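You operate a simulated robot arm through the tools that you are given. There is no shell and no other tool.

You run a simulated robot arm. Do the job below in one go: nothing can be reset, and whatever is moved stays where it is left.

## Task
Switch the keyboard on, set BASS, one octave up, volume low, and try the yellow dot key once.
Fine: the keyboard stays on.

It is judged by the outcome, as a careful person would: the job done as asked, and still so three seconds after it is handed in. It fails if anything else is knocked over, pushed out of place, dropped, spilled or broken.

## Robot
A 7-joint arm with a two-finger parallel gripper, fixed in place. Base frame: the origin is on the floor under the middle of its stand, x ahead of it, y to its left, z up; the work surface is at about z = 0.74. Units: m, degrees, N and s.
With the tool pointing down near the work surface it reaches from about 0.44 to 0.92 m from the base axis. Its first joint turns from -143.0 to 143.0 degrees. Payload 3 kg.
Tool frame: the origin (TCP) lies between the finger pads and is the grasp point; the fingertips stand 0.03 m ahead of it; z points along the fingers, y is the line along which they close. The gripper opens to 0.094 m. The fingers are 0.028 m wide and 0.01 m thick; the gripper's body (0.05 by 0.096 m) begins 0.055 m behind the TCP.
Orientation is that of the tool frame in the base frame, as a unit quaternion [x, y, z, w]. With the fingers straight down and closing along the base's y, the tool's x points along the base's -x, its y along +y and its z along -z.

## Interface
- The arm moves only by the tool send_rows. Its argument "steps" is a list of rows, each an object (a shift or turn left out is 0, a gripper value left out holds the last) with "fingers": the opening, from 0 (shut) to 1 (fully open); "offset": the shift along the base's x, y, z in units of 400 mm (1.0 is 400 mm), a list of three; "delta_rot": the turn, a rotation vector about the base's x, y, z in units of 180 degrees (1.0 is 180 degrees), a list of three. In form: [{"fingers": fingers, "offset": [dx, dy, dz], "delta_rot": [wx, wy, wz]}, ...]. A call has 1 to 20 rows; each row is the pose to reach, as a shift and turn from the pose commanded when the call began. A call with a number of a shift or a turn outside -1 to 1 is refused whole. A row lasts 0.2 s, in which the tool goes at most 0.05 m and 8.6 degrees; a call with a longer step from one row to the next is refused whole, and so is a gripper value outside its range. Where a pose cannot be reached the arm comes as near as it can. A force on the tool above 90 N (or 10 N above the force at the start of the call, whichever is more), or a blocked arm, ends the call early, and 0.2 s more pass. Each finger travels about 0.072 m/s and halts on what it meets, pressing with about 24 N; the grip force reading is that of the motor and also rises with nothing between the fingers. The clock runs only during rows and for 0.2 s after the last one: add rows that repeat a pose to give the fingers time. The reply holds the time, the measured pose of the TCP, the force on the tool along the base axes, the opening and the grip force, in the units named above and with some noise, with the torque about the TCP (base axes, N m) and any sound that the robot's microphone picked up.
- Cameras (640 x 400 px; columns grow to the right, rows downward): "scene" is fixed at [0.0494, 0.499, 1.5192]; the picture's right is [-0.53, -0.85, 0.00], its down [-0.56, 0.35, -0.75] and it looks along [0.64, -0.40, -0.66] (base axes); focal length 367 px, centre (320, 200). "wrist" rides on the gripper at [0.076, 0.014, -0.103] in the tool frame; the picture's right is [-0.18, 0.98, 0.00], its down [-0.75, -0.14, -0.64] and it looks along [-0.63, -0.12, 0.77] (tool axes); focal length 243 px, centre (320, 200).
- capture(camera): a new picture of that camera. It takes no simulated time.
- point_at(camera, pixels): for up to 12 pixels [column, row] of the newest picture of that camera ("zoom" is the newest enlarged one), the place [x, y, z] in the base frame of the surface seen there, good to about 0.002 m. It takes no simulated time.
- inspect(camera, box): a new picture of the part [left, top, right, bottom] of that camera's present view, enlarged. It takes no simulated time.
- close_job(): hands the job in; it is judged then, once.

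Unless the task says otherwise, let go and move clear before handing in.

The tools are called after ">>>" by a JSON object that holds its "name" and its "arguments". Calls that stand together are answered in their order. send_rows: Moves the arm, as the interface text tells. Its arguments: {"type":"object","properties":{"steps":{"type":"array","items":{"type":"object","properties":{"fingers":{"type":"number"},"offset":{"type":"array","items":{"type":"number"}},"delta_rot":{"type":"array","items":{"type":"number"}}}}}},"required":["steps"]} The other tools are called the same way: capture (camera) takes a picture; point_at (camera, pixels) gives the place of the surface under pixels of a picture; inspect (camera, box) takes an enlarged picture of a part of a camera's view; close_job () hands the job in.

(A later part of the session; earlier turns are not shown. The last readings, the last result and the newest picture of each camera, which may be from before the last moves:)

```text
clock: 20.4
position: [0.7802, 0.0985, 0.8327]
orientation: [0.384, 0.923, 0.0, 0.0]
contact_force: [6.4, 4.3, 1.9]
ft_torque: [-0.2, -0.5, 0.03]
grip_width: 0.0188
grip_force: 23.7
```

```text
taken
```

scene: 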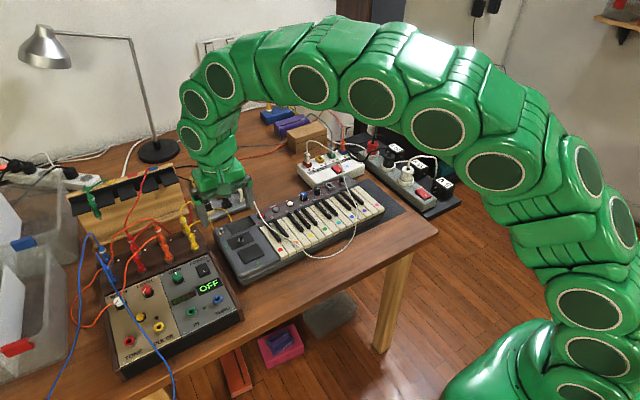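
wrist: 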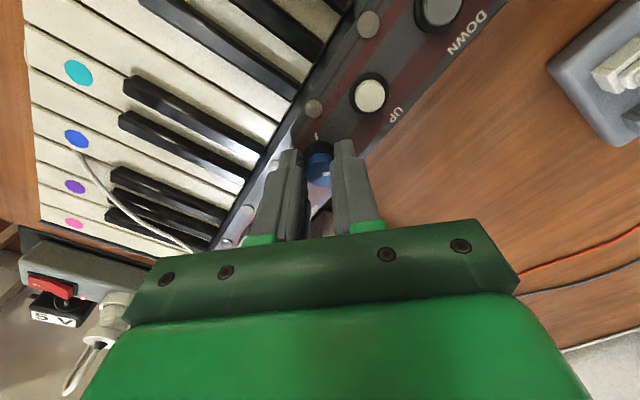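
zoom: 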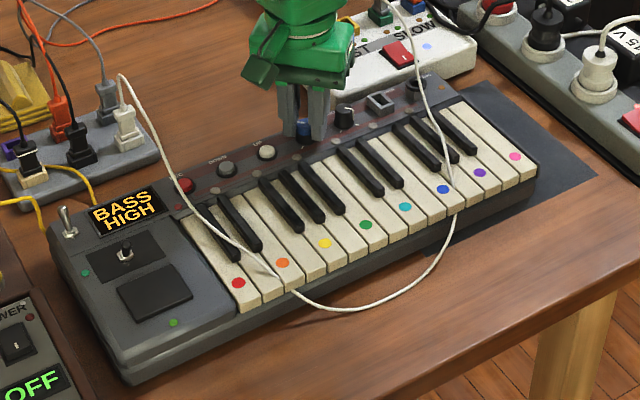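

The display now reads "BASS / HIGH", but the keyboard seems to have shifted a few mm (red dot moved from (235,285) to (238,283)). I will measure how far it moved before letting go.

>>> {"name": "point_at", "arguments": {"camera": "scene", "pixels": [[293, 249], [308, 242], [323, 235], [390, 205], [274, 215], [268, 213]]}}

>>> {"name": "inspect", "arguments": {"camera": "scene", "box": [210, 150, 410, 290]}}

>>> {"name": "point_at", "arguments": {"camera": "zoom", "pixels": [[238, 283], [325, 244], [515, 156], [185, 184], [226, 169], [266, 151], [173, 322], [435, 87]]}}

```text
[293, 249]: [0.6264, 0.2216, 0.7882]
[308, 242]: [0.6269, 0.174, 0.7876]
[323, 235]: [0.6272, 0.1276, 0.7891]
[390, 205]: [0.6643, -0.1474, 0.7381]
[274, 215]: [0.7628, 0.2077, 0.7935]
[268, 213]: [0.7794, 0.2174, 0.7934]
```

```text
2.86 times, centred on (310, 220) of scene
```

zoom: 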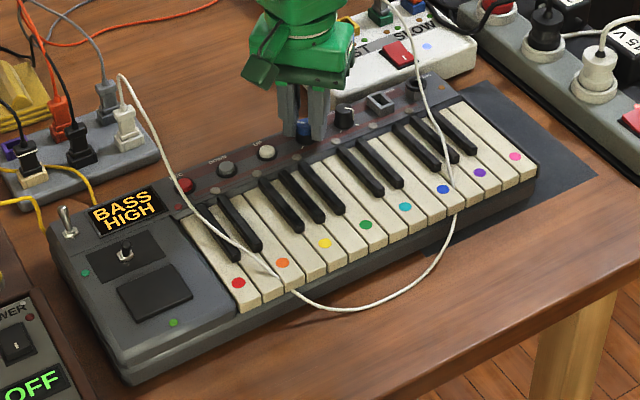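

```text
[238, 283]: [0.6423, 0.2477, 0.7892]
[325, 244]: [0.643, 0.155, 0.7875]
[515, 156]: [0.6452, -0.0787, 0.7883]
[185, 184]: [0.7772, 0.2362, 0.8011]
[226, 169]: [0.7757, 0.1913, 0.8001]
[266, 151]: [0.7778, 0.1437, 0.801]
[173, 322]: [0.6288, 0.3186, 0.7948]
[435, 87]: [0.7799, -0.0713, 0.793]
```

The keyboard slid about 4 mm toward -y, a small drift; I will be more exact with the next grip. Now I will open the fingers and check the pointer and the centring in the wrist view.

>>> {"name": "send_rows", "arguments": {"steps": [{"fingers": 0.3}, {"fingers": 0.3}, {"fingers": 0.3}]}}

>>> {"name": "inspect", "arguments": {"camera": "wrist", "box": [220, 80, 440, 220]}}

>>> {"name": "inspect", "arguments": {"camera": "scene", "box": [210, 150, 410, 290]}}

```text
clock: 21.2
position: [0.7793, 0.0975, 0.8338]
orientation: [0.383, 0.924, 0.0, 0.0]
contact_force: [0.9, 0.3, -0.2]
ft_torque: [0.03, 0.0, -0.04]
grip_width: 0.0282
grip_force: 0.0
```

```text
2.86 times, centred on (330, 150) of wrist
```

zoom: 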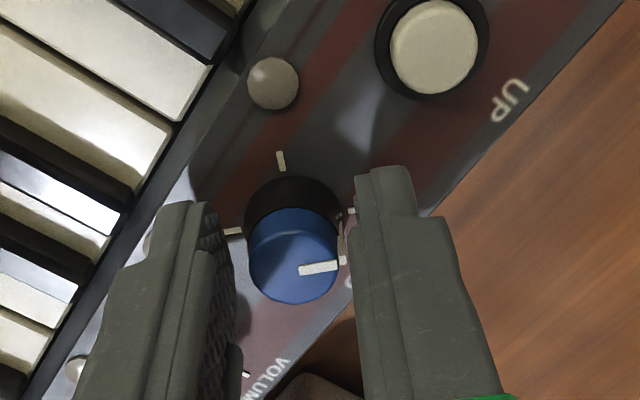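

```text
2.86 times, centred on (310, 220) of scene
```

zoom: 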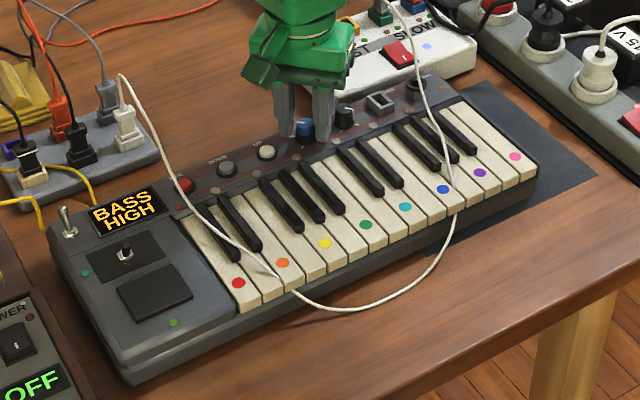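

BASS is set, and the pointer meets its tick. The cap sits about 2 mm off my TCP toward +x/-y, which explains the drift, so I will lift and measure the VOLUME knob afresh from close by.

>>> {"name": "send_rows", "arguments": {"steps": [{"fingers": 0.3, "offset": [0.0, 0.0, 0.08]}, {"fingers": 0.3, "offset": [0.0, 0.0, 0.16]}, {"fingers": 0.3, "offset": [0.0, -0.06, 0.2], "delta_rot": [0, 0, -0.04]}, {"fingers": 0.3, "offset": [0.003, -0.12, 0.2], "delta_rot": [0, 0, -0.08]}, {"fingers": 0.3, "offset": [0.003, -0.12, 0.2], "delta_rot": [0, 0, -0.125]}, {"fingers": 0.3, "offset": [0.003, -0.12, 0.2], "delta_rot": [0, 0, -0.125]}]}}

>>> {"name": "capture", "arguments": {"camera": "wrist"}}

>>> {"name": "inspect", "arguments": {"camera": "scene", "box": [280, 170, 350, 213]}}

```text
clock: 22.6
position: [0.782, 0.0513, 0.9124]
orientation: [0.557, 0.831, 0.0, 0.0]
contact_force: [-0.7, 1.0, -0.3]
ft_torque: [-0.01, -0.01, 0.01]
grip_width: 0.0281
grip_force: 0.0
```

```text
taken
```

wrist: 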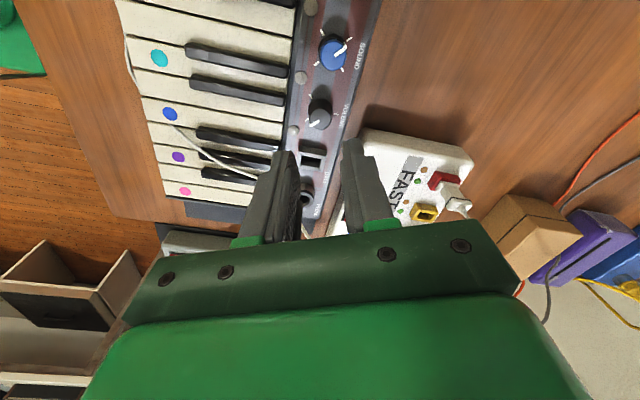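

```text
9.14 times, centred on (315, 192) of scene
```

zoom: 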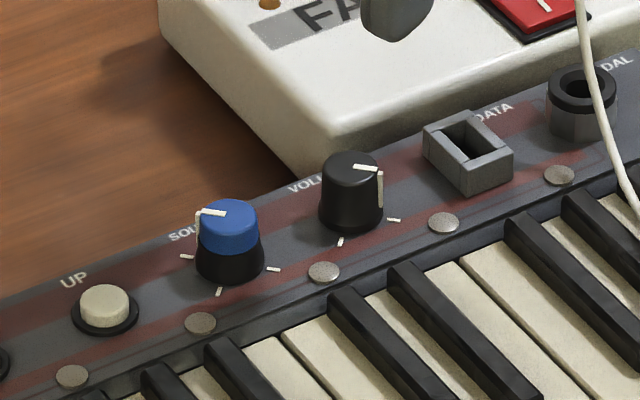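

The SOUND pointer now aims at the rear-left tick, and the volume knob shows at (320,115) in the wrist picture. I will enlarge it and measure its cap.

>>> {"name": "inspect", "arguments": {"camera": "wrist", "box": [285, 80, 365, 150]}}

>>> {"name": "point_at", "arguments": {"camera": "zoom", "pixels": [[280, 290], [250, 290], [310, 290], [280, 260], [280, 320], [265, 305], [295, 275], [265, 275], [295, 305]]}}

```text
5.71 times, centred on (325, 115) of wrist
```

zoom: 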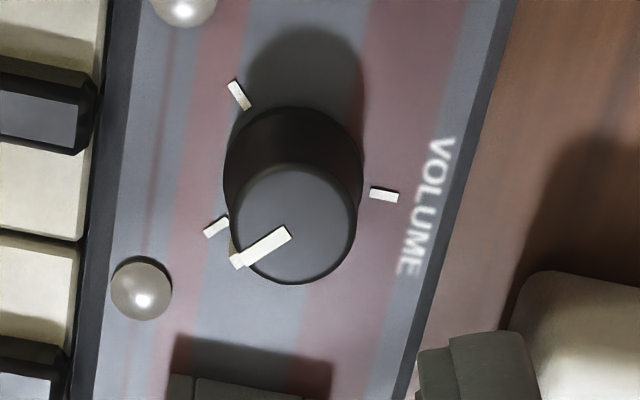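

```text
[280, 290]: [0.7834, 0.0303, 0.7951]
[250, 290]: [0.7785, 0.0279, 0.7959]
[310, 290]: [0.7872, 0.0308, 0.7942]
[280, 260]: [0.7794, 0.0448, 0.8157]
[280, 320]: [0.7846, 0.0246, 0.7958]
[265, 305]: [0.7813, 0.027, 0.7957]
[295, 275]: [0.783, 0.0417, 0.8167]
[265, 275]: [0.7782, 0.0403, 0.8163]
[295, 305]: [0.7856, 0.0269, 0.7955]
```

The volume knob indeed has three ticks: front-left, rear, and front-right, with the pointer on the front-right one (loudest). I will measure its cap rim for an accurate centre.

>>> {"name": "point_at", "arguments": {"camera": "zoom", "pixels": [[292, 224], [237, 224], [347, 224], [292, 172], [292, 276], [255, 187], [330, 187], [255, 261], [330, 261], [292, 215], [280, 224], [304, 224]]}}

>>> {"name": "inspect", "arguments": {"camera": "wrist", "box": [290, 20, 370, 90]}}

```text
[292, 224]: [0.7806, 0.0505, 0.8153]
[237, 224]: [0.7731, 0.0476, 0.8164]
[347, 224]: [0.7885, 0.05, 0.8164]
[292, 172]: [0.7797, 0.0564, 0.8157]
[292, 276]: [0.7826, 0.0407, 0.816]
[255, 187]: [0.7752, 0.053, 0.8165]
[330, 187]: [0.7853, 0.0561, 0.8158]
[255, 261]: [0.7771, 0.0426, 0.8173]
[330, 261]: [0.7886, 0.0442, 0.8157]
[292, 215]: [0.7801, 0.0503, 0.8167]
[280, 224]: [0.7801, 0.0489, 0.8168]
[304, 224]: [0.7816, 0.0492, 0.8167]
```

```text
5.71 times, centred on (330, 55) of wrist
```

zoom: 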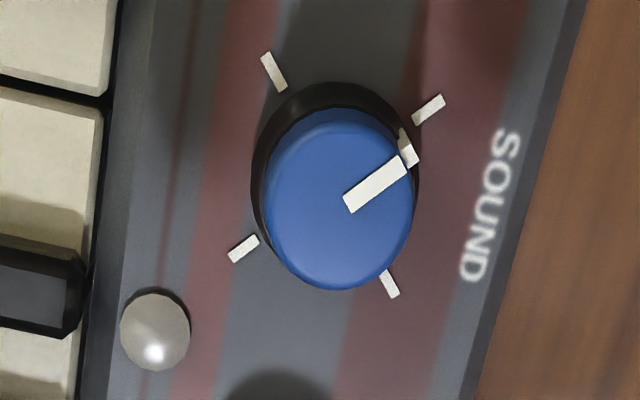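

The SOUND pointer lies on the rear-left tick, so BASS is set cleanly. I will measure the blue cap too, to calibrate camera readings against the grip position I just used.

>>> {"name": "point_at", "arguments": {"camera": "zoom", "pixels": [[338, 198], [272, 198], [404, 198], [338, 115], [338, 281], [290, 140], [386, 256], [386, 140], [290, 256], [330, 190], [345, 198], [338, 210]]}}

>>> {"name": "inspect", "arguments": {"camera": "scene", "box": [280, 170, 350, 213]}}

>>> {"name": "point_at", "arguments": {"camera": "zoom", "pixels": [[350, 169], [325, 170], [376, 170], [350, 157], [352, 182], [228, 217], [203, 218], [254, 217], [228, 204], [230, 232]]}}

```text
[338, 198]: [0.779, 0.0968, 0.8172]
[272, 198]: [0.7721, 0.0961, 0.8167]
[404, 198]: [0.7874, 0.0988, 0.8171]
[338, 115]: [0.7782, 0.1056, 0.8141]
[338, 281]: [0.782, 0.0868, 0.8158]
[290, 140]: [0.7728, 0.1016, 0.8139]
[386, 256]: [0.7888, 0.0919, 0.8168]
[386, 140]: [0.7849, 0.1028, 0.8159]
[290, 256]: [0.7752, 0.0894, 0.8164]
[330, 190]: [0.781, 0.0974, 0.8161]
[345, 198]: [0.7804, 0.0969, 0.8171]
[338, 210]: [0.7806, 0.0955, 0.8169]
```

```text
9.14 times, centred on (315, 192) of scene
```

zoom: 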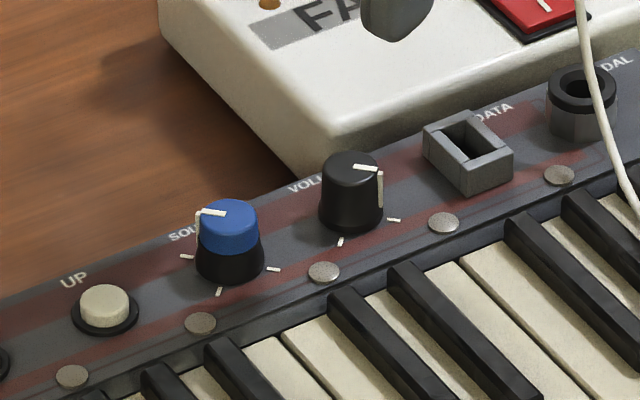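

```text
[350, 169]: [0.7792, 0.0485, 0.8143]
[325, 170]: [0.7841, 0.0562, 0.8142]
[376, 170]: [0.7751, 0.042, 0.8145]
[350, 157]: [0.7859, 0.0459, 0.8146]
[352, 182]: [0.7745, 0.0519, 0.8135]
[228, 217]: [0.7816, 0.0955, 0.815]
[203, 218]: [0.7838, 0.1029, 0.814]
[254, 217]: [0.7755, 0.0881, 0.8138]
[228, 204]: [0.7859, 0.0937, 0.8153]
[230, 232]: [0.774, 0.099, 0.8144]
```

Averaging both cameras puts the volume knob at about (0.781, 0.049), top z 0.815. Before turning the wrist camera around toward -y, I want to know how high the white cable arcs near the FAST/SLOW box.

>>> {"name": "inspect", "arguments": {"camera": "scene", "box": [280, 130, 400, 230]}}

>>> {"name": "point_at", "arguments": {"camera": "zoom", "pixels": [[334, 185], [325, 160], [345, 220], [360, 250], [315, 130], [300, 110], [375, 285], [390, 330]]}}

```text
4.00 times, centred on (340, 180) of scene
```

zoom: 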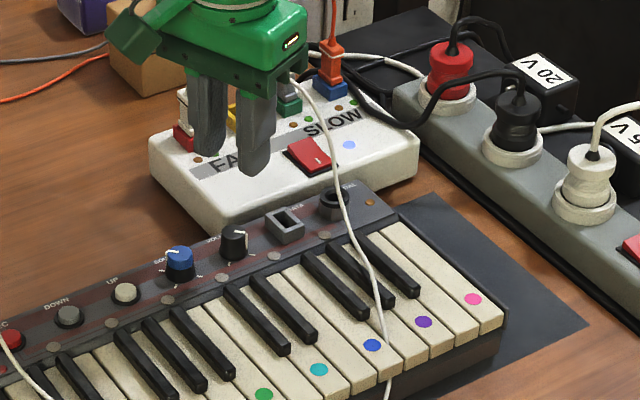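

```text
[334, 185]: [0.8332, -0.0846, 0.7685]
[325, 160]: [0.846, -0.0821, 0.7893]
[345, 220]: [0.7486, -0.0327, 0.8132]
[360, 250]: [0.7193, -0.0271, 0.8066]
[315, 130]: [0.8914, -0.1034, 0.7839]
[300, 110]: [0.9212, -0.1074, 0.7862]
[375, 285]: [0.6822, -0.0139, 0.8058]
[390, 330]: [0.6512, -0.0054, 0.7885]
```

I missed the cable with some points; I will sample along its visible centreline again.

>>> {"name": "inspect", "arguments": {"camera": "scene", "box": [340, 140, 375, 200]}}

>>> {"name": "inspect", "arguments": {"camera": "scene", "box": [345, 145, 375, 165]}}

>>> {"name": "capture", "arguments": {"camera": "scene"}}

>>> {"name": "point_at", "arguments": {"camera": "scene", "pixels": [[355, 151], [358, 155], [360, 160], [361, 163], [362, 168], [364, 173], [366, 180], [368, 186]]}}

```text
6.67 times, centred on (358, 170) of scene
```

zoom: 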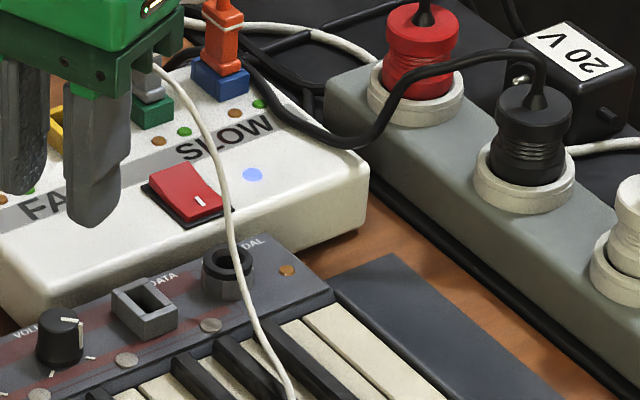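

```text
16.00 times, centred on (360, 155) of scene
```

zoom: 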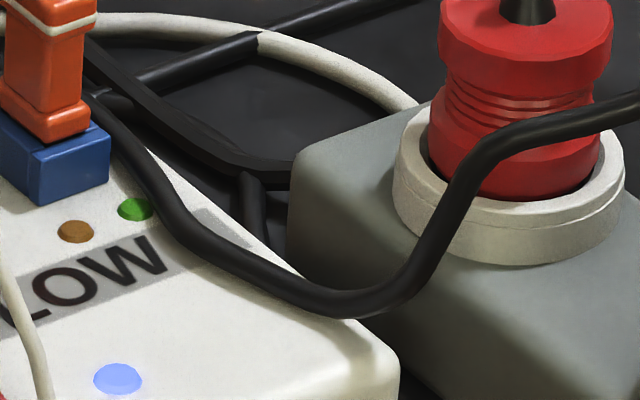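

```text
taken
```

scene: 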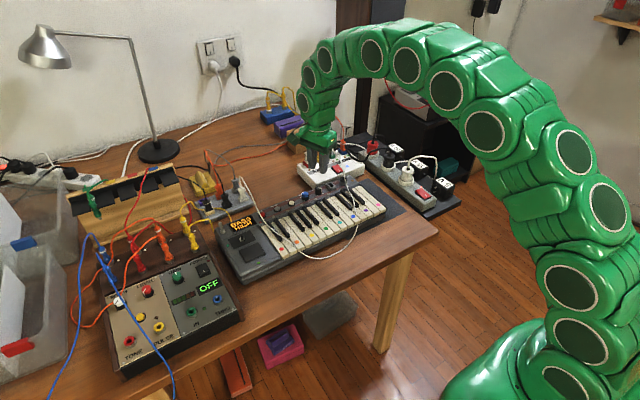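

```text
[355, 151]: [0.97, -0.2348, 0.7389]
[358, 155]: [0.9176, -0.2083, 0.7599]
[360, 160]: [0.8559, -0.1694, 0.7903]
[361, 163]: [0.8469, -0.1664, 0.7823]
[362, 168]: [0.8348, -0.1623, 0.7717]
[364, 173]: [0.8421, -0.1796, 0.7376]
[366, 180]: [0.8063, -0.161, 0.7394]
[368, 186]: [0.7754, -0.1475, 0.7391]
```

I will re-enlarge the cable area and point exactly on the cable.

>>> {"name": "inspect", "arguments": {"camera": "scene", "box": [325, 140, 360, 200]}}

>>> {"name": "point_at", "arguments": {"camera": "scene", "pixels": [[337.8, 152], [341, 157], [343.3, 162.5], [344.3, 167], [344.8, 171.5], [346, 177], [346.8, 182]]}}

```text
6.67 times, centred on (342, 170) of scene
```

zoom: 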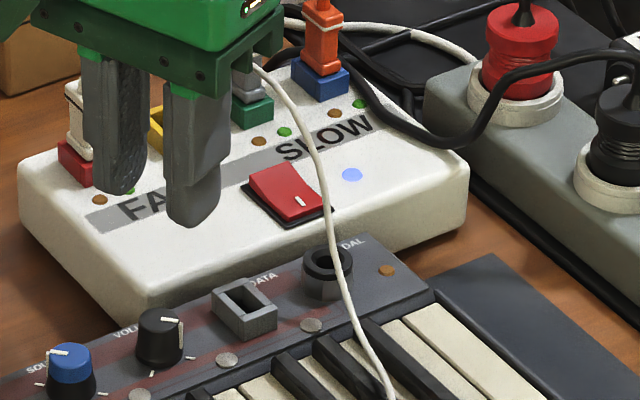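

```text
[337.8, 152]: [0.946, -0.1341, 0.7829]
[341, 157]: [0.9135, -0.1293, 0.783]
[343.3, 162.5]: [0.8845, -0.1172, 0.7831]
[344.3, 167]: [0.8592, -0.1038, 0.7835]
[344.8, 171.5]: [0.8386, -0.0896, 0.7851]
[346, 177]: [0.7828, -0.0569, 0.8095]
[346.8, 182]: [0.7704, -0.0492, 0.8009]
```

The cable in this enlargement runs through (290,92), (318,155), (328,205), (340,260) and (355,310). I will point at those.

>>> {"name": "point_at", "arguments": {"camera": "zoom", "pixels": [[275, 77], [290, 94], [304, 117], [313, 138], [320, 160], [325, 185], [328, 205], [333, 230], [340, 262], [348, 290], [360, 325]]}}

```text
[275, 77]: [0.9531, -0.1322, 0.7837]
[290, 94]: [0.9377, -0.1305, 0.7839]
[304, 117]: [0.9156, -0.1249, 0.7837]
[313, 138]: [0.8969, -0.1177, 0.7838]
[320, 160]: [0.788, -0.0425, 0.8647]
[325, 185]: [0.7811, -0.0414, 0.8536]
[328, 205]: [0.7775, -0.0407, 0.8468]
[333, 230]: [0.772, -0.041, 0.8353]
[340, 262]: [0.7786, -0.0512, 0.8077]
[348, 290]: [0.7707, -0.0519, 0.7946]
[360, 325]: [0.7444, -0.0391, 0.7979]
```

The cable arcs up to about z 0.89 near (0.82, -0.04), which stays some 4 cm clear of the gripper body over the volume knob. I will now centre and descend over the volume knob with the fingers 28 mm open.

>>> {"name": "send_rows", "arguments": {"steps": [{"fingers": 0.3, "offset": [-0.0012, -0.003, -0.06]}, {"fingers": 0.3, "offset": [-0.0012, -0.003, -0.12]}, {"fingers": 0.3, "offset": [-0.0012, -0.003, -0.17]}, {"fingers": 0.3, "offset": [-0.0012, -0.003, -0.196]}, {"fingers": 0.3, "offset": [-0.0012, -0.003, -0.196]}, {"fingers": 0.3, "offset": [-0.0012, -0.003, -0.196]}]}}

>>> {"name": "inspect", "arguments": {"camera": "wrist", "box": [240, 90, 400, 230]}}

>>> {"name": "inspect", "arguments": {"camera": "scene", "box": [280, 160, 360, 215]}}

```text
clock: 24.0
position: [0.7812, 0.0506, 0.8353]
orientation: [0.556, 0.831, 0.0, 0.0]
contact_force: [0.1, 0.2, 0.4]
ft_torque: [-0.02, 0.03, -0.02]
grip_width: 0.0282
grip_force: 0.0
```

```text
2.86 times, centred on (320, 160) of wrist
```

zoom: 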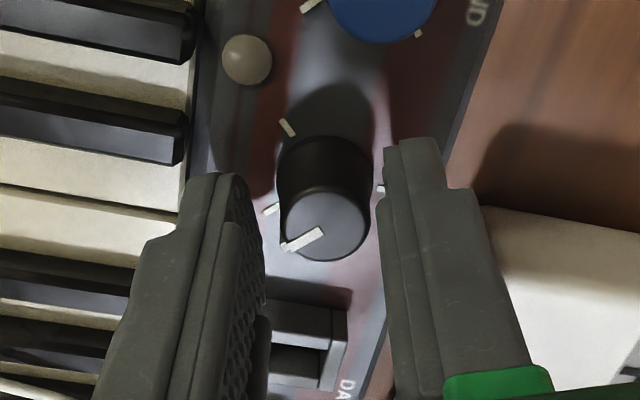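

```text
7.27 times, centred on (320, 188) of scene
```

zoom: 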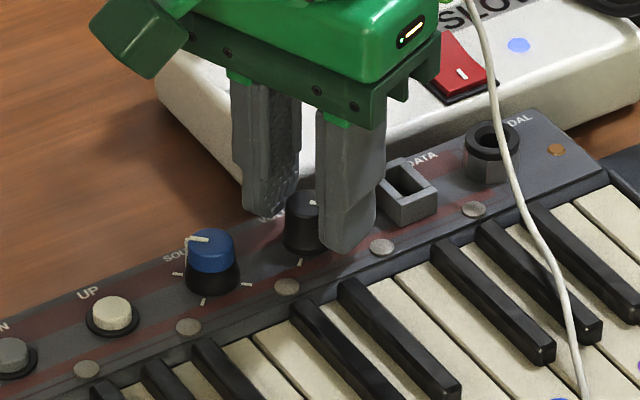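

No contact; the black cap's centre at (327,228) is about 1.2 mm off the finger midline toward tool +y and about 1 mm deeper than expected. I will nudge by (+1.5, -0.5) mm and look again before gripping.

>>> {"name": "send_rows", "arguments": {"steps": [{"fingers": 0.3, "offset": [0.0037, -0.0012, 0.0]}, {"fingers": 0.3, "offset": [0.0037, -0.0012, 0.0]}]}}

>>> {"name": "inspect", "arguments": {"camera": "wrist", "box": [260, 110, 380, 200]}}

```text
clock: 24.6
position: [0.7822, 0.0492, 0.834]
orientation: [0.556, 0.831, 0.0, 0.0]
contact_force: [0.3, 0.2, -0.7]
ft_torque: [0.01, 0.0, -0.01]
grip_width: 0.0284
grip_force: 0.1
```

```text
4.44 times, centred on (320, 155) of wrist
```

zoom: 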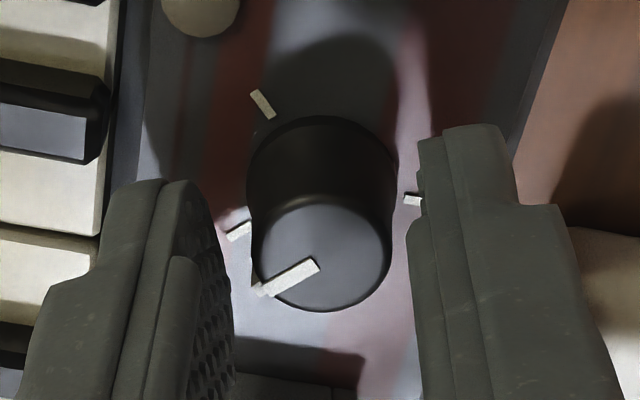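

The cap centre (324,255) is now within about 0.5 mm of the expected (320,258). I will close on it and read the side forces.

>>> {"name": "send_rows", "arguments": {"steps": [{"fingers": 0}, {"fingers": 0}, {"fingers": 0}]}}

>>> {"name": "inspect", "arguments": {"camera": "scene", "box": [210, 150, 410, 290]}}

```text
clock: 25.4
position: [0.7814, 0.0495, 0.8354]
orientation: [0.555, 0.832, 0.0, 0.0]
contact_force: [3.0, -0.4, -0.3]
ft_torque: [0.04, -0.07, 0.0]
grip_width: 0.0187
grip_force: 24.1
```

```text
2.86 times, centred on (310, 220) of scene
```

zoom: 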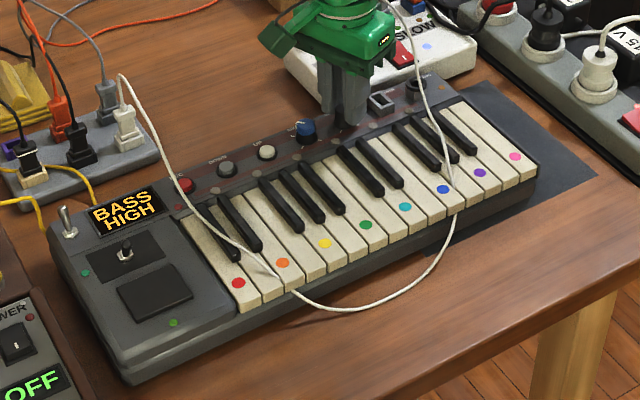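

The grip is even (18.7 mm) with only 3 N sideways. I will turn it counter-clockwise 67.5° first and check force and drift.

>>> {"name": "send_rows", "arguments": {"steps": [{"fingers": 0, "offset": [0.0012, 0.0005, 0], "delta_rot": [0, 0, 0.0417]}, {"fingers": 0, "offset": [0.0012, 0.0005, 0], "delta_rot": [0, 0, 0.0833]}, {"fingers": 0, "offset": [0.0012, 0.0005, 0], "delta_rot": [0, 0, 0.125]}, {"fingers": 0, "offset": [0.0012, 0.0005, 0], "delta_rot": [0, 0, 0.1667]}, {"fingers": 0, "offset": [0.0012, 0.0005, 0], "delta_rot": [0, 0, 0.2083]}, {"fingers": 0, "offset": [0.0012, 0.0005, 0], "delta_rot": [0, 0, 0.25]}, {"fingers": 0, "offset": [0.0012, 0.0005, 0], "delta_rot": [0, 0, 0.2917]}, {"fingers": 0, "offset": [0.0012, 0.0005, 0], "delta_rot": [0, 0, 0.3333]}, {"fingers": 0, "offset": [0.0012, 0.0005, 0], "delta_rot": [0, 0, 0.375]}, {"fingers": 0, "offset": [0.0012, 0.0005, 0], "delta_rot": [0, 0, 0.375]}]}}

>>> {"name": "inspect", "arguments": {"camera": "scene", "box": [210, 150, 410, 290]}}

```text
clock: 27.6
position: [0.7818, 0.0488, 0.8349]
orientation: [-0.001, 1.0, 0.0, 0.0]
contact_force: [-1.8, -4.0, 2.7]
ft_torque: [-0.14, 0.11, 0.0]
grip_width: 0.0188
grip_force: 23.9
```

```text
2.86 times, centred on (310, 220) of scene
```

zoom: 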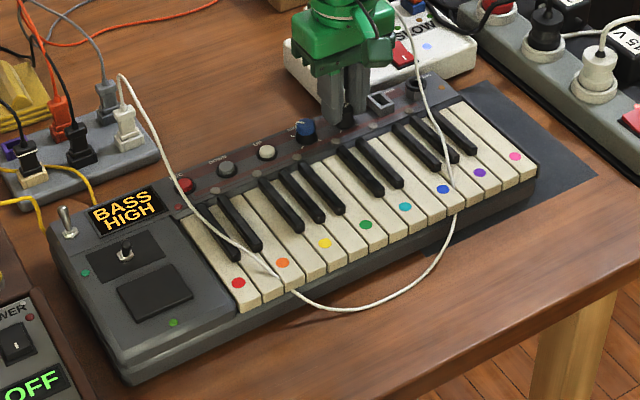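

No drift is visible (red dot still at (238,283)) and side force is only about 4 N. I will turn another 67.5°.

>>> {"name": "send_rows", "arguments": {"steps": [{"fingers": 0, "offset": [0, -0.001, 0], "delta_rot": [0, 0, 0.0417]}, {"fingers": 0, "offset": [0, -0.001, 0], "delta_rot": [0, 0, 0.0833]}, {"fingers": 0, "offset": [0, -0.001, 0], "delta_rot": [0, 0, 0.125]}, {"fingers": 0, "offset": [0, -0.001, 0], "delta_rot": [0, 0, 0.1667]}, {"fingers": 0, "offset": [0, -0.001, 0], "delta_rot": [0, 0, 0.2083]}, {"fingers": 0, "offset": [0, -0.001, 0], "delta_rot": [0, 0, 0.25]}, {"fingers": 0, "offset": [0, -0.001, 0], "delta_rot": [0, 0, 0.2917]}, {"fingers": 0, "offset": [0, -0.001, 0], "delta_rot": [0, 0, 0.3333]}, {"fingers": 0, "offset": [0, -0.001, 0], "delta_rot": [0, 0, 0.375]}, {"fingers": 0, "offset": [0, -0.001, 0], "delta_rot": [0, 0, 0.375]}]}}

>>> {"name": "inspect", "arguments": {"camera": "scene", "box": [210, 150, 410, 290]}}

>>> {"name": "capture", "arguments": {"camera": "wrist"}}

```text
clock: 29.8
position: [0.7827, 0.0473, 0.8336]
orientation: [-0.557, 0.831, 0.0, 0.0]
contact_force: [-0.8, 12.6, 16.1]
ft_torque: [0.42, 0.05, -0.05]
grip_width: 0.0187
grip_force: 24.4
```

```text
2.86 times, centred on (310, 220) of scene
```

zoom: 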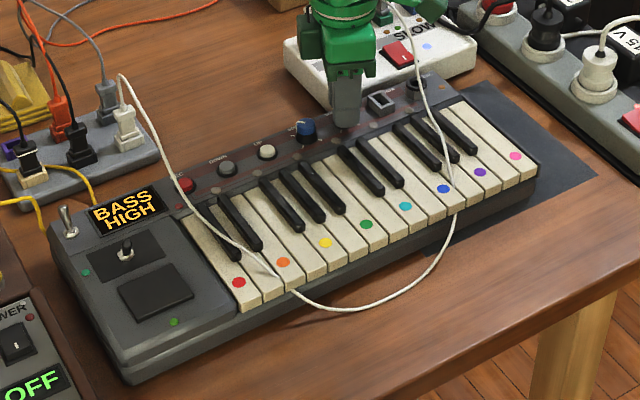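

```text
taken
```

wrist: 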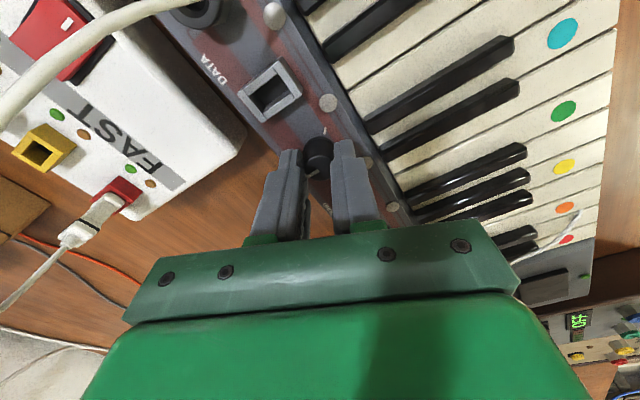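

The reading shows 12.6 N sideways and 16 N upward, so the grip is a bit strained, though the keyboard has hardly moved. I will open the fingers and look at the knob.

>>> {"name": "send_rows", "arguments": {"steps": [{"fingers": 0.3}, {"fingers": 0.3}, {"fingers": 0.3}]}}

>>> {"name": "inspect", "arguments": {"camera": "wrist", "box": [260, 110, 380, 200]}}

>>> {"name": "inspect", "arguments": {"camera": "scene", "box": [210, 150, 410, 290]}}

```text
clock: 30.6
position: [0.781, 0.0481, 0.8347]
orientation: [-0.555, 0.832, -0.001, 0.0]
contact_force: [0.0, 0.6, -0.7]
ft_torque: [-0.01, 0.02, 0.01]
grip_width: 0.0285
grip_force: 0.0
```

```text
4.44 times, centred on (320, 155) of wrist
```

zoom: 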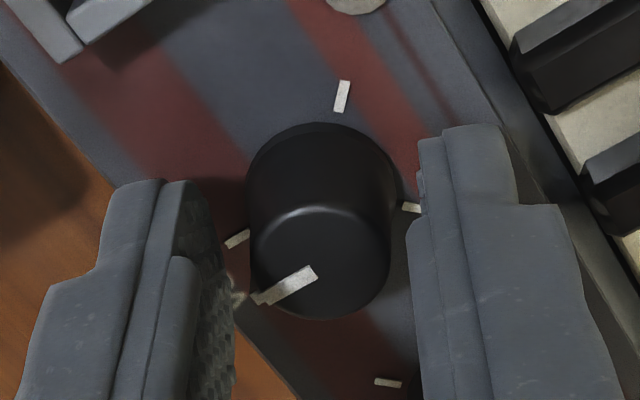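

```text
2.86 times, centred on (310, 220) of scene
```

zoom: 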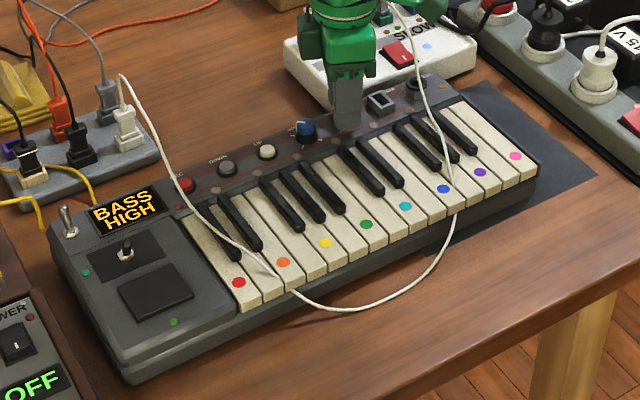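

The pointer is on the rear (middle) tick and the knob is centred. Forces are zero and the keyboard has not moved, so I will lift just over the knob, turn the wrist back 135°, and come down again for the second half.

>>> {"name": "send_rows", "arguments": {"steps": [{"fingers": 0.3, "offset": [0, 0, 0.07], "delta_rot": [0, 0, 0]}, {"fingers": 0.3, "offset": [0, 0, 0.07], "delta_rot": [0, 0, -0.0417]}, {"fingers": 0.3, "offset": [0, 0, 0.07], "delta_rot": [0, 0, -0.0833]}, {"fingers": 0.3, "offset": [0, 0, 0.07], "delta_rot": [0, 0, -0.125]}, {"fingers": 0.3, "offset": [0, 0, 0.07], "delta_rot": [0, 0, -0.1667]}, {"fingers": 0.3, "offset": [0, 0, 0.07], "delta_rot": [0, 0, -0.2083]}, {"fingers": 0.3, "offset": [0, 0, 0.07], "delta_rot": [0, 0, -0.25]}, {"fingers": 0.3, "offset": [0, 0, 0.07], "delta_rot": [0, 0, -0.2917]}, {"fingers": 0.3, "offset": [0, 0, 0.07], "delta_rot": [0, 0, -0.3333]}, {"fingers": 0.3, "offset": [0, 0, 0.07], "delta_rot": [0, 0, -0.375]}, {"fingers": 0.3, "offset": [0, 0, 0.07], "delta_rot": [0, 0, -0.4167]}, {"fingers": 0.3, "offset": [0, 0, 0.07], "delta_rot": [0, 0, -0.4583]}, {"fingers": 0.3, "offset": [0, 0, 0.07], "delta_rot": [0, 0, -0.5]}, {"fingers": 0.3, "offset": [0, 0, 0.07], "delta_rot": [0, 0, -0.5417]}, {"fingers": 0.3, "offset": [0, 0, 0.07], "delta_rot": [0, 0, -0.5833]}, {"fingers": 0.3, "offset": [0, 0, 0.07], "delta_rot": [0, 0, -0.625]}, {"fingers": 0.3, "offset": [0, 0, 0.07], "delta_rot": [0, 0, -0.6667]}, {"fingers": 0.3, "offset": [0, 0, 0.07], "delta_rot": [0, 0, -0.7083]}, {"fingers": 0.3, "offset": [0, 0, 0.07], "delta_rot": [0, 0, -0.75]}, {"fingers": 0.3, "offset": [0, 0, 0.07], "delta_rot": [0, 0, -0.75]}]}}

>>> {"name": "inspect", "arguments": {"camera": "wrist", "box": [260, 110, 380, 200]}}

>>> {"name": "inspect", "arguments": {"camera": "scene", "box": [280, 160, 360, 215]}}

```text
clock: 34.8
position: [0.7826, 0.0481, 0.8614]
orientation: [0.555, 0.832, 0.0, 0.0]
contact_force: [-0.7, -0.8, 0.8]
ft_torque: [-0.01, -0.01, -0.01]
grip_width: 0.0284
grip_force: 0.0
```

```text
4.44 times, centred on (320, 155) of wrist
```

zoom: 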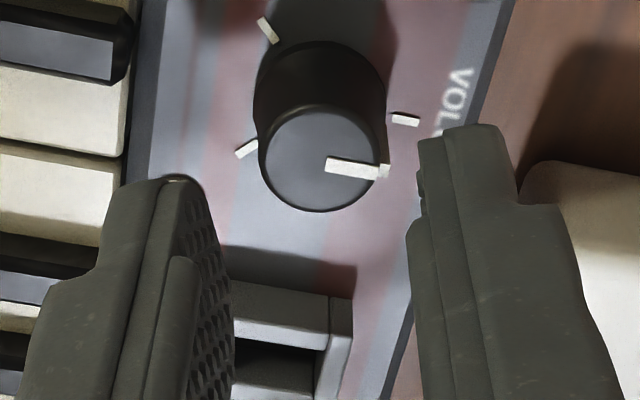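

```text
7.27 times, centred on (320, 188) of scene
```

zoom: 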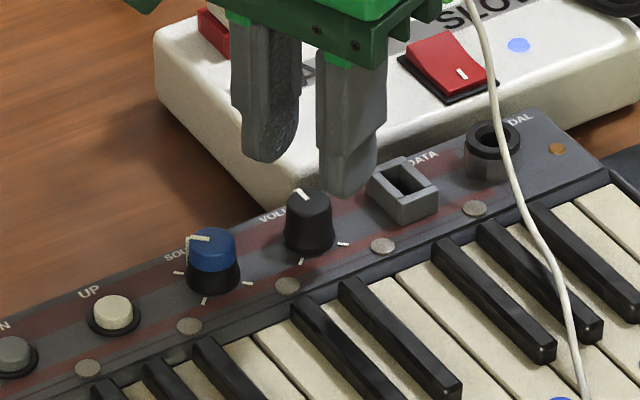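

The pointer stands at the rear (mid) tick and the cap (323,160) is centred as predicted (320,160). I will descend and grip again.

>>> {"name": "send_rows", "arguments": {"steps": [{"fingers": 0.3, "offset": [0, 0, -0.035]}, {"fingers": 0.3, "offset": [0, 0, -0.07]}, {"fingers": 0.3, "offset": [0, 0, -0.07]}, {"fingers": 0, "offset": [0, 0, -0.07]}, {"fingers": 0, "offset": [0, 0, -0.07]}, {"fingers": 0, "offset": [0, 0, -0.07]}]}}

>>> {"name": "inspect", "arguments": {"camera": "wrist", "box": [260, 110, 380, 200]}}

```text
clock: 36.2
position: [0.7822, 0.048, 0.8333]
orientation: [0.556, 0.831, 0.001, 0.0]
contact_force: [-6.3, -1.2, 0.4]
ft_torque: [0.03, 0.26, -0.01]
grip_width: 0.0188
grip_force: 24.1
```

```text
4.44 times, centred on (320, 155) of wrist
```

zoom: 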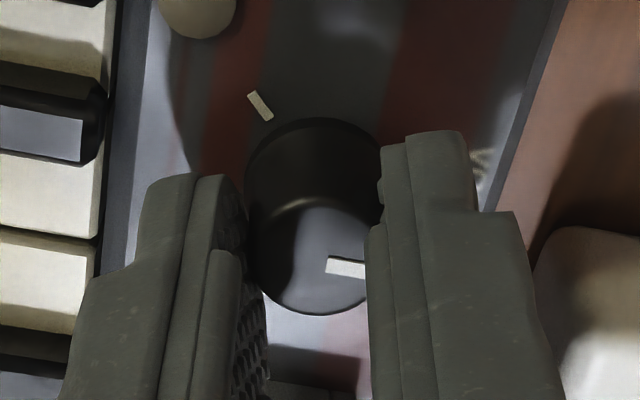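

The side force is -6.3 N in x, meaning the TCP is about 0.4 mm off the knob's axis. I will open, shift by (-0.3, +0.4) mm, and grip again so the turn is unstrained.

>>> {"name": "send_rows", "arguments": {"steps": [{"fingers": 0.3}, {"fingers": 0.3, "offset": [-0.0008, 0.001, 0]}, {"fingers": 0.3, "offset": [-0.0008, 0.001, 0]}, {"fingers": 0, "offset": [-0.0008, 0.001, 0]}, {"fingers": 0, "offset": [-0.0008, 0.001, 0]}, {"fingers": 0, "offset": [-0.0008, 0.001, 0]}]}}

```text
clock: 37.6
position: [0.7833, 0.0465, 0.8343]
orientation: [0.556, 0.831, 0.0, -0.001]
contact_force: [-5.2, -0.3, 1.4]
ft_torque: [-0.02, 0.18, 0.0]
grip_width: 0.0186
grip_force: 23.9
```

Still -5.2 N in x, a small residue; I will shift 0.3 mm more toward -x while turning the first 67.5° counter-clockwise and read the force again.

>>> {"name": "send_rows", "arguments": {"steps": [{"fingers": 0, "offset": [-0.0008, 0, 0], "delta_rot": [0, 0, 0.0417]}, {"fingers": 0, "offset": [-0.0008, 0, 0], "delta_rot": [0, 0, 0.0833]}, {"fingers": 0, "offset": [-0.0008, 0, 0], "delta_rot": [0, 0, 0.125]}, {"fingers": 0, "offset": [-0.0008, 0, 0], "delta_rot": [0, 0, 0.1667]}, {"fingers": 0, "offset": [-0.0008, 0, 0], "delta_rot": [0, 0, 0.2083]}, {"fingers": 0, "offset": [-0.0008, 0, 0], "delta_rot": [0, 0, 0.25]}, {"fingers": 0, "offset": [-0.0008, 0, 0], "delta_rot": [0, 0, 0.2917]}, {"fingers": 0, "offset": [-0.0008, 0, 0], "delta_rot": [0, 0, 0.3333]}, {"fingers": 0, "offset": [-0.0008, 0, 0], "delta_rot": [0, 0, 0.375]}, {"fingers": 0, "offset": [-0.0008, 0, 0], "delta_rot": [0, 0, 0.375]}]}}

>>> {"name": "inspect", "arguments": {"camera": "scene", "box": [210, 150, 410, 290]}}

```text
clock: 39.8
position: [0.7815, 0.0492, 0.8342]
orientation: [-0.001, 1.0, 0.001, -0.001]
contact_force: [-2.7, -5.8, 2.0]
ft_torque: [-0.24, 0.73, 0.0]
grip_width: 0.0189
grip_force: 23.9
```

```text
2.86 times, centred on (310, 220) of scene
```

zoom: 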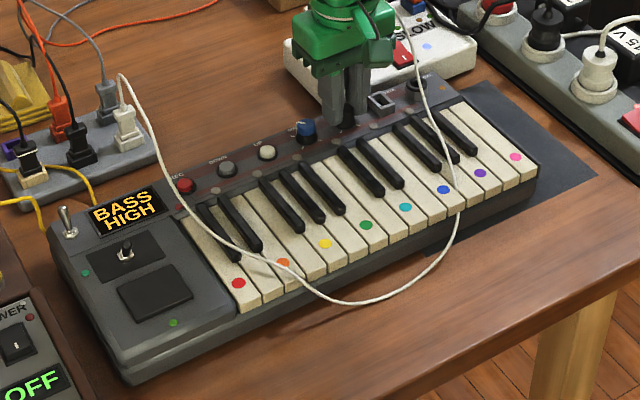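

The white cable's slack in front has shifted (now through (290,268) and (350,303)), so I must check whether anything of the gripper touches it. I will look from both cameras before going on.

>>> {"name": "capture", "arguments": {"camera": "wrist"}}

>>> {"name": "inspect", "arguments": {"camera": "scene", "box": [280, 110, 400, 200]}}

>>> {"name": "inspect", "arguments": {"camera": "scene", "box": [230, 170, 390, 280]}}

```text
taken
```

wrist: 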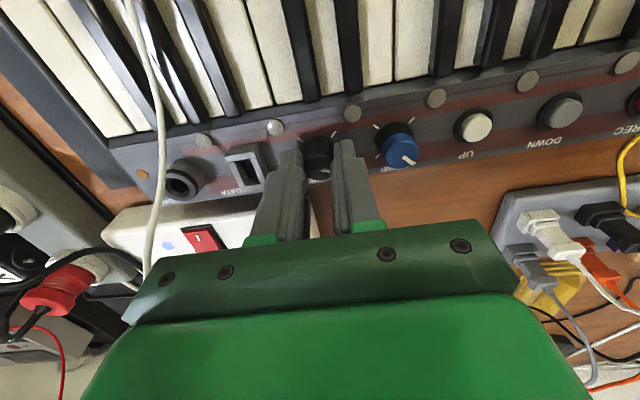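

```text
4.44 times, centred on (340, 155) of scene
```

zoom: 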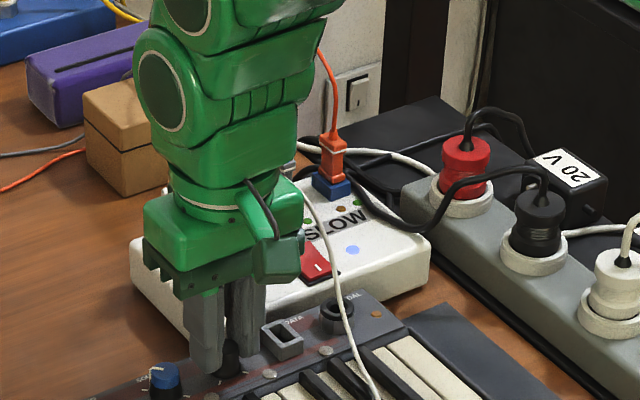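

```text
3.64 times, centred on (310, 225) of scene
```

zoom: 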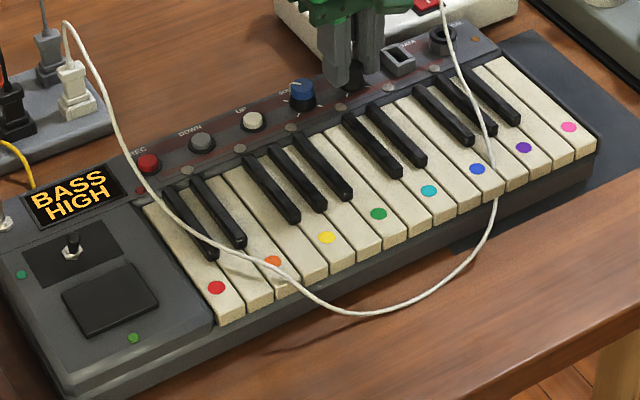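

The cable seems to run very near the gripper's -y side ((150,270) in the wrist picture). I will measure its present height and place close to the gripper.

>>> {"name": "inspect", "arguments": {"camera": "scene", "box": [325, 140, 365, 200]}}

>>> {"name": "inspect", "arguments": {"camera": "wrist", "box": [90, 100, 250, 320]}}

>>> {"name": "point_at", "arguments": {"camera": "wrist", "pixels": [[133, 20], [147, 60], [155, 100], [160, 140], [159, 170], [156, 200], [152, 230], [149, 255], [148, 268]]}}

```text
6.67 times, centred on (345, 170) of scene
```

zoom: 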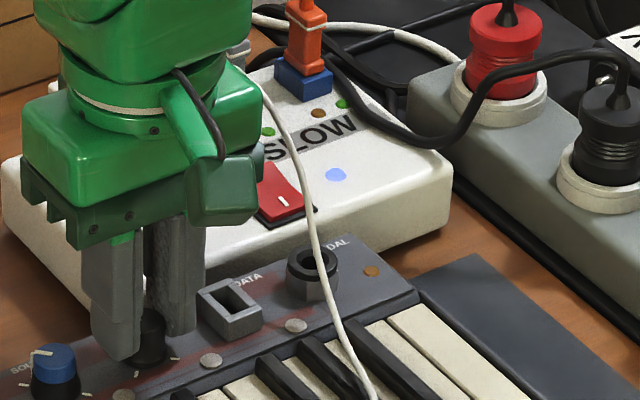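

```text
1.82 times, centred on (170, 210) of wrist
```

zoom: 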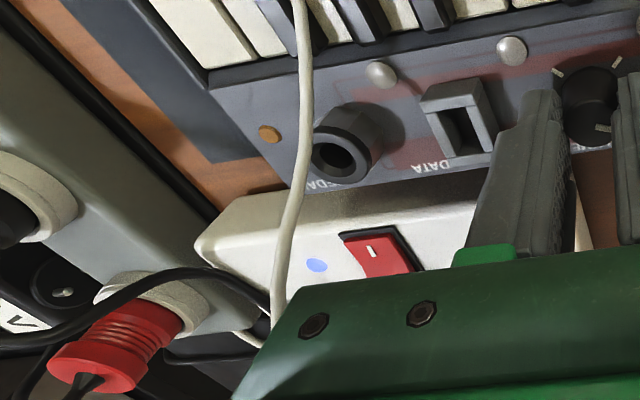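

```text
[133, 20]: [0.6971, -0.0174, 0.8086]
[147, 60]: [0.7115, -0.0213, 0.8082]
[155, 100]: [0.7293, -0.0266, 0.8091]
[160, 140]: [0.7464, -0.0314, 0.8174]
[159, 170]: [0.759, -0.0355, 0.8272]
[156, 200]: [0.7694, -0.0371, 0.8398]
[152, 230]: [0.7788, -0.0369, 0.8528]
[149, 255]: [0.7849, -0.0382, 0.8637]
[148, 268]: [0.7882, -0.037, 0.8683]
```

The cable by the gripper stands at about (0.788, -0.037, 0.868), some 4 cm clear of the gripper body; its front slack merely slipped free on the keys. I will finish the turn with another 67.5° counter-clockwise, nudging the TCP to stay on the knob's axis.

>>> {"name": "send_rows", "arguments": {"steps": [{"fingers": 0, "offset": [0.0, 0.0, 0], "delta_rot": [0, 0, 0.0417]}, {"fingers": 0, "offset": [0.0, 0.0, 0], "delta_rot": [0, 0, 0.0833]}, {"fingers": 0, "offset": [0.0005, 0.0003, 0], "delta_rot": [0, 0, 0.125]}, {"fingers": 0, "offset": [0.0005, 0.0003, 0], "delta_rot": [0, 0, 0.1667]}, {"fingers": 0, "offset": [0.0008, 0.0005, 0], "delta_rot": [0, 0, 0.2083]}, {"fingers": 0, "offset": [0.0008, 0.0005, 0], "delta_rot": [0, 0, 0.25]}, {"fingers": 0, "offset": [0.0012, 0.0007, 0], "delta_rot": [0, 0, 0.2917]}, {"fingers": 0, "offset": [0.0012, 0.0007, 0], "delta_rot": [0, 0, 0.3333]}, {"fingers": 0, "offset": [0.0012, 0.0007, 0], "delta_rot": [0, 0, 0.375]}, {"fingers": 0, "offset": [0.0012, 0.0007, 0], "delta_rot": [0, 0, 0.375]}]}}

>>> {"name": "inspect", "arguments": {"camera": "scene", "box": [210, 150, 410, 290]}}

>>> {"name": "capture", "arguments": {"camera": "wrist"}}

```text
clock: 42.0
position: [0.7823, 0.0489, 0.8334]
orientation: [-0.557, 0.831, 0.0, 0.0]
contact_force: [-2.6, 1.4, -0.3]
ft_torque: [0.43, -0.07, 0.01]
grip_width: 0.0184
grip_force: 23.3
```

```text
2.86 times, centred on (310, 220) of scene
```

zoom: 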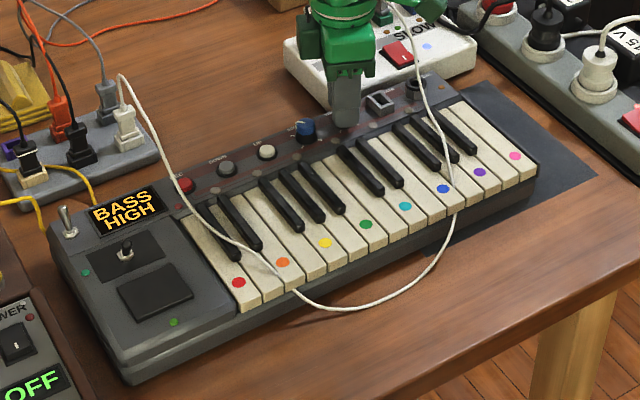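

```text
taken
```

wrist: 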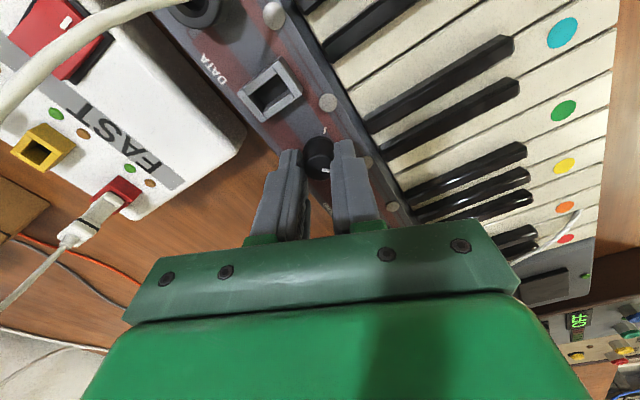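

Side forces are tiny now and the cable's front slack lies as before. I will open the fingers and check that the pointer reached the front-left (low) tick.

>>> {"name": "send_rows", "arguments": {"steps": [{"fingers": 0.3}, {"fingers": 0.3}, {"fingers": 0.3}]}}

>>> {"name": "inspect", "arguments": {"camera": "wrist", "box": [260, 110, 380, 200]}}

>>> {"name": "inspect", "arguments": {"camera": "scene", "box": [210, 150, 410, 290]}}

```text
clock: 42.8
position: [0.7825, 0.0492, 0.8341]
orientation: [-0.555, 0.832, -0.002, 0.0]
contact_force: [0.0, 0.7, -0.2]
ft_torque: [0.0, 0.02, 0.02]
grip_width: 0.0282
grip_force: 0.1
```

```text
4.44 times, centred on (320, 155) of wrist
```

zoom: 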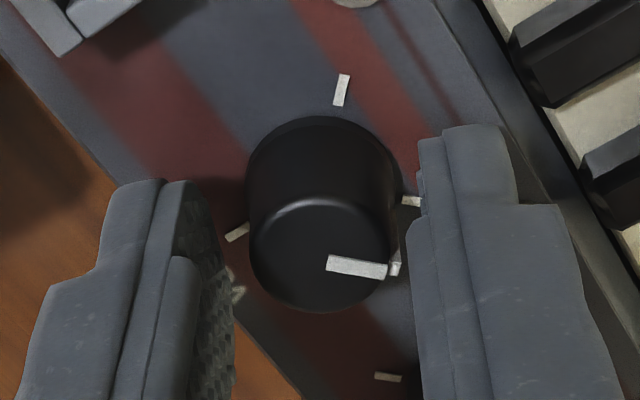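

```text
2.86 times, centred on (310, 220) of scene
```

zoom: 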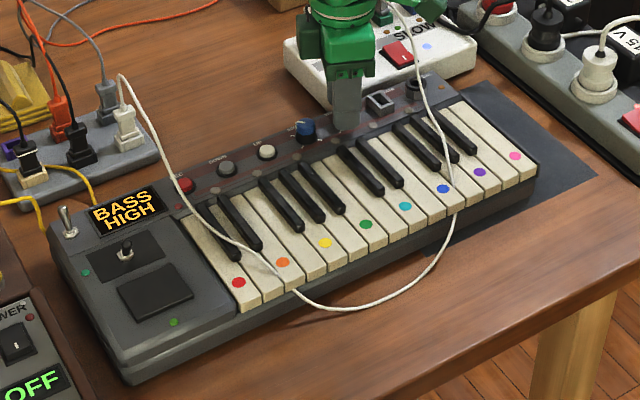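

The pointer is on the front-left tick at (411,202), so volume is low; forces are zero and "BASS HIGH" is still shown. I will lift straight up, then move toward the keys with the fingers closing and the wrist turning back.

>>> {"name": "send_rows", "arguments": {"steps": [{"fingers": 0.3, "offset": [0, 0, 0.08]}, {"fingers": 0.3, "offset": [0, 0, 0.18]}, {"fingers": 0.3, "offset": [-0.03, 0.02, 0.28]}, {"fingers": 0.2, "offset": [-0.1, 0.05, 0.32], "delta_rot": [0, 0, -0.0417]}, {"fingers": 0.1, "offset": [-0.18, 0.08, 0.32], "delta_rot": [0, 0, -0.0833]}, {"fingers": 0, "offset": [-0.26, 0.12, 0.32], "delta_rot": [0, 0, -0.125]}, {"fingers": 0, "offset": [-0.32, 0.18, 0.32], "delta_rot": [0, 0, -0.1667]}, {"fingers": 0, "offset": [-0.35, 0.24, 0.32], "delta_rot": [0, 0, -0.2083]}, {"fingers": 0, "offset": [-0.35, 0.26, 0.32], "delta_rot": [0, 0, -0.25]}, {"fingers": 0, "offset": [-0.35, 0.26, 0.32], "delta_rot": [0, 0, -0.2917]}, {"fingers": 0, "offset": [-0.35, 0.26, 0.32], "delta_rot": [0, 0, -0.3333]}, {"fingers": 0, "offset": [-0.35, 0.26, 0.32], "delta_rot": [0, 0, -0.375]}, {"fingers": 0, "offset": [-0.35, 0.26, 0.32], "delta_rot": [0, 0, -0.375]}]}}

>>> {"name": "inspect", "arguments": {"camera": "scene", "box": [210, 150, 410, 290]}}

>>> {"name": "capture", "arguments": {"camera": "wrist"}}

```text
clock: 45.6
position: [0.6424, 0.1527, 0.9622]
orientation: [0.001, 1.0, -0.001, 0.0]
contact_force: [0.2, 0.2, 0.4]
ft_torque: [-0.04, -0.03, -0.01]
grip_width: 0.0
grip_force: 24.3
```

```text
2.86 times, centred on (310, 220) of scene
```

zoom: 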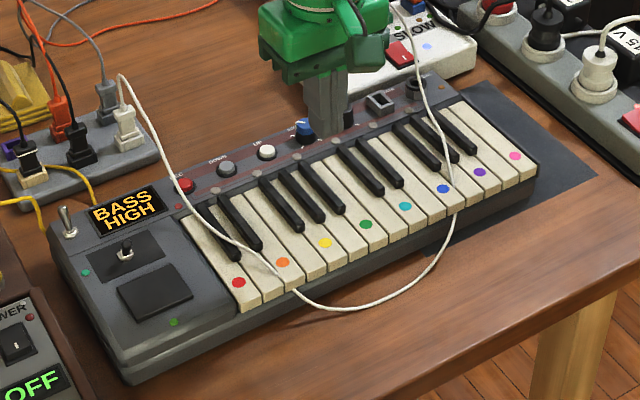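

```text
taken
```

wrist: 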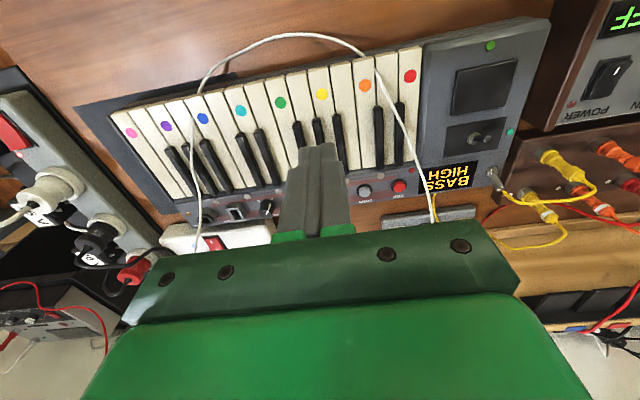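

The keys and cable are in clear view; the cable runs over the orange key and off the front, away from the yellow dot at (325,243). I will enlarge and measure the yellow key's edges and the cable there.

>>> {"name": "inspect", "arguments": {"camera": "scene", "box": [295, 215, 350, 260]}}

>>> {"name": "point_at", "arguments": {"camera": "zoom", "pixels": [[210, 175], [320, 200], [150, 190], [270, 150]]}}

>>> {"name": "inspect", "arguments": {"camera": "wrist", "box": [270, 50, 400, 150]}}

```text
8.89 times, centred on (322, 238) of scene
```

zoom: 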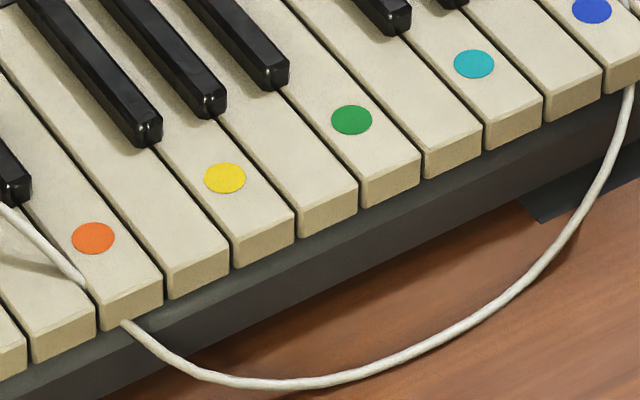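

```text
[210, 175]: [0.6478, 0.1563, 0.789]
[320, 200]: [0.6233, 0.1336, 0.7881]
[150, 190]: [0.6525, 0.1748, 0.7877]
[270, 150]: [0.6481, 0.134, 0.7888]
```

```text
4.00 times, centred on (335, 100) of wrist
```

zoom: 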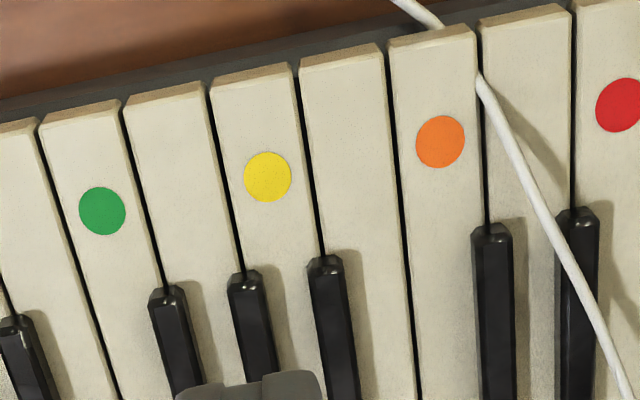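

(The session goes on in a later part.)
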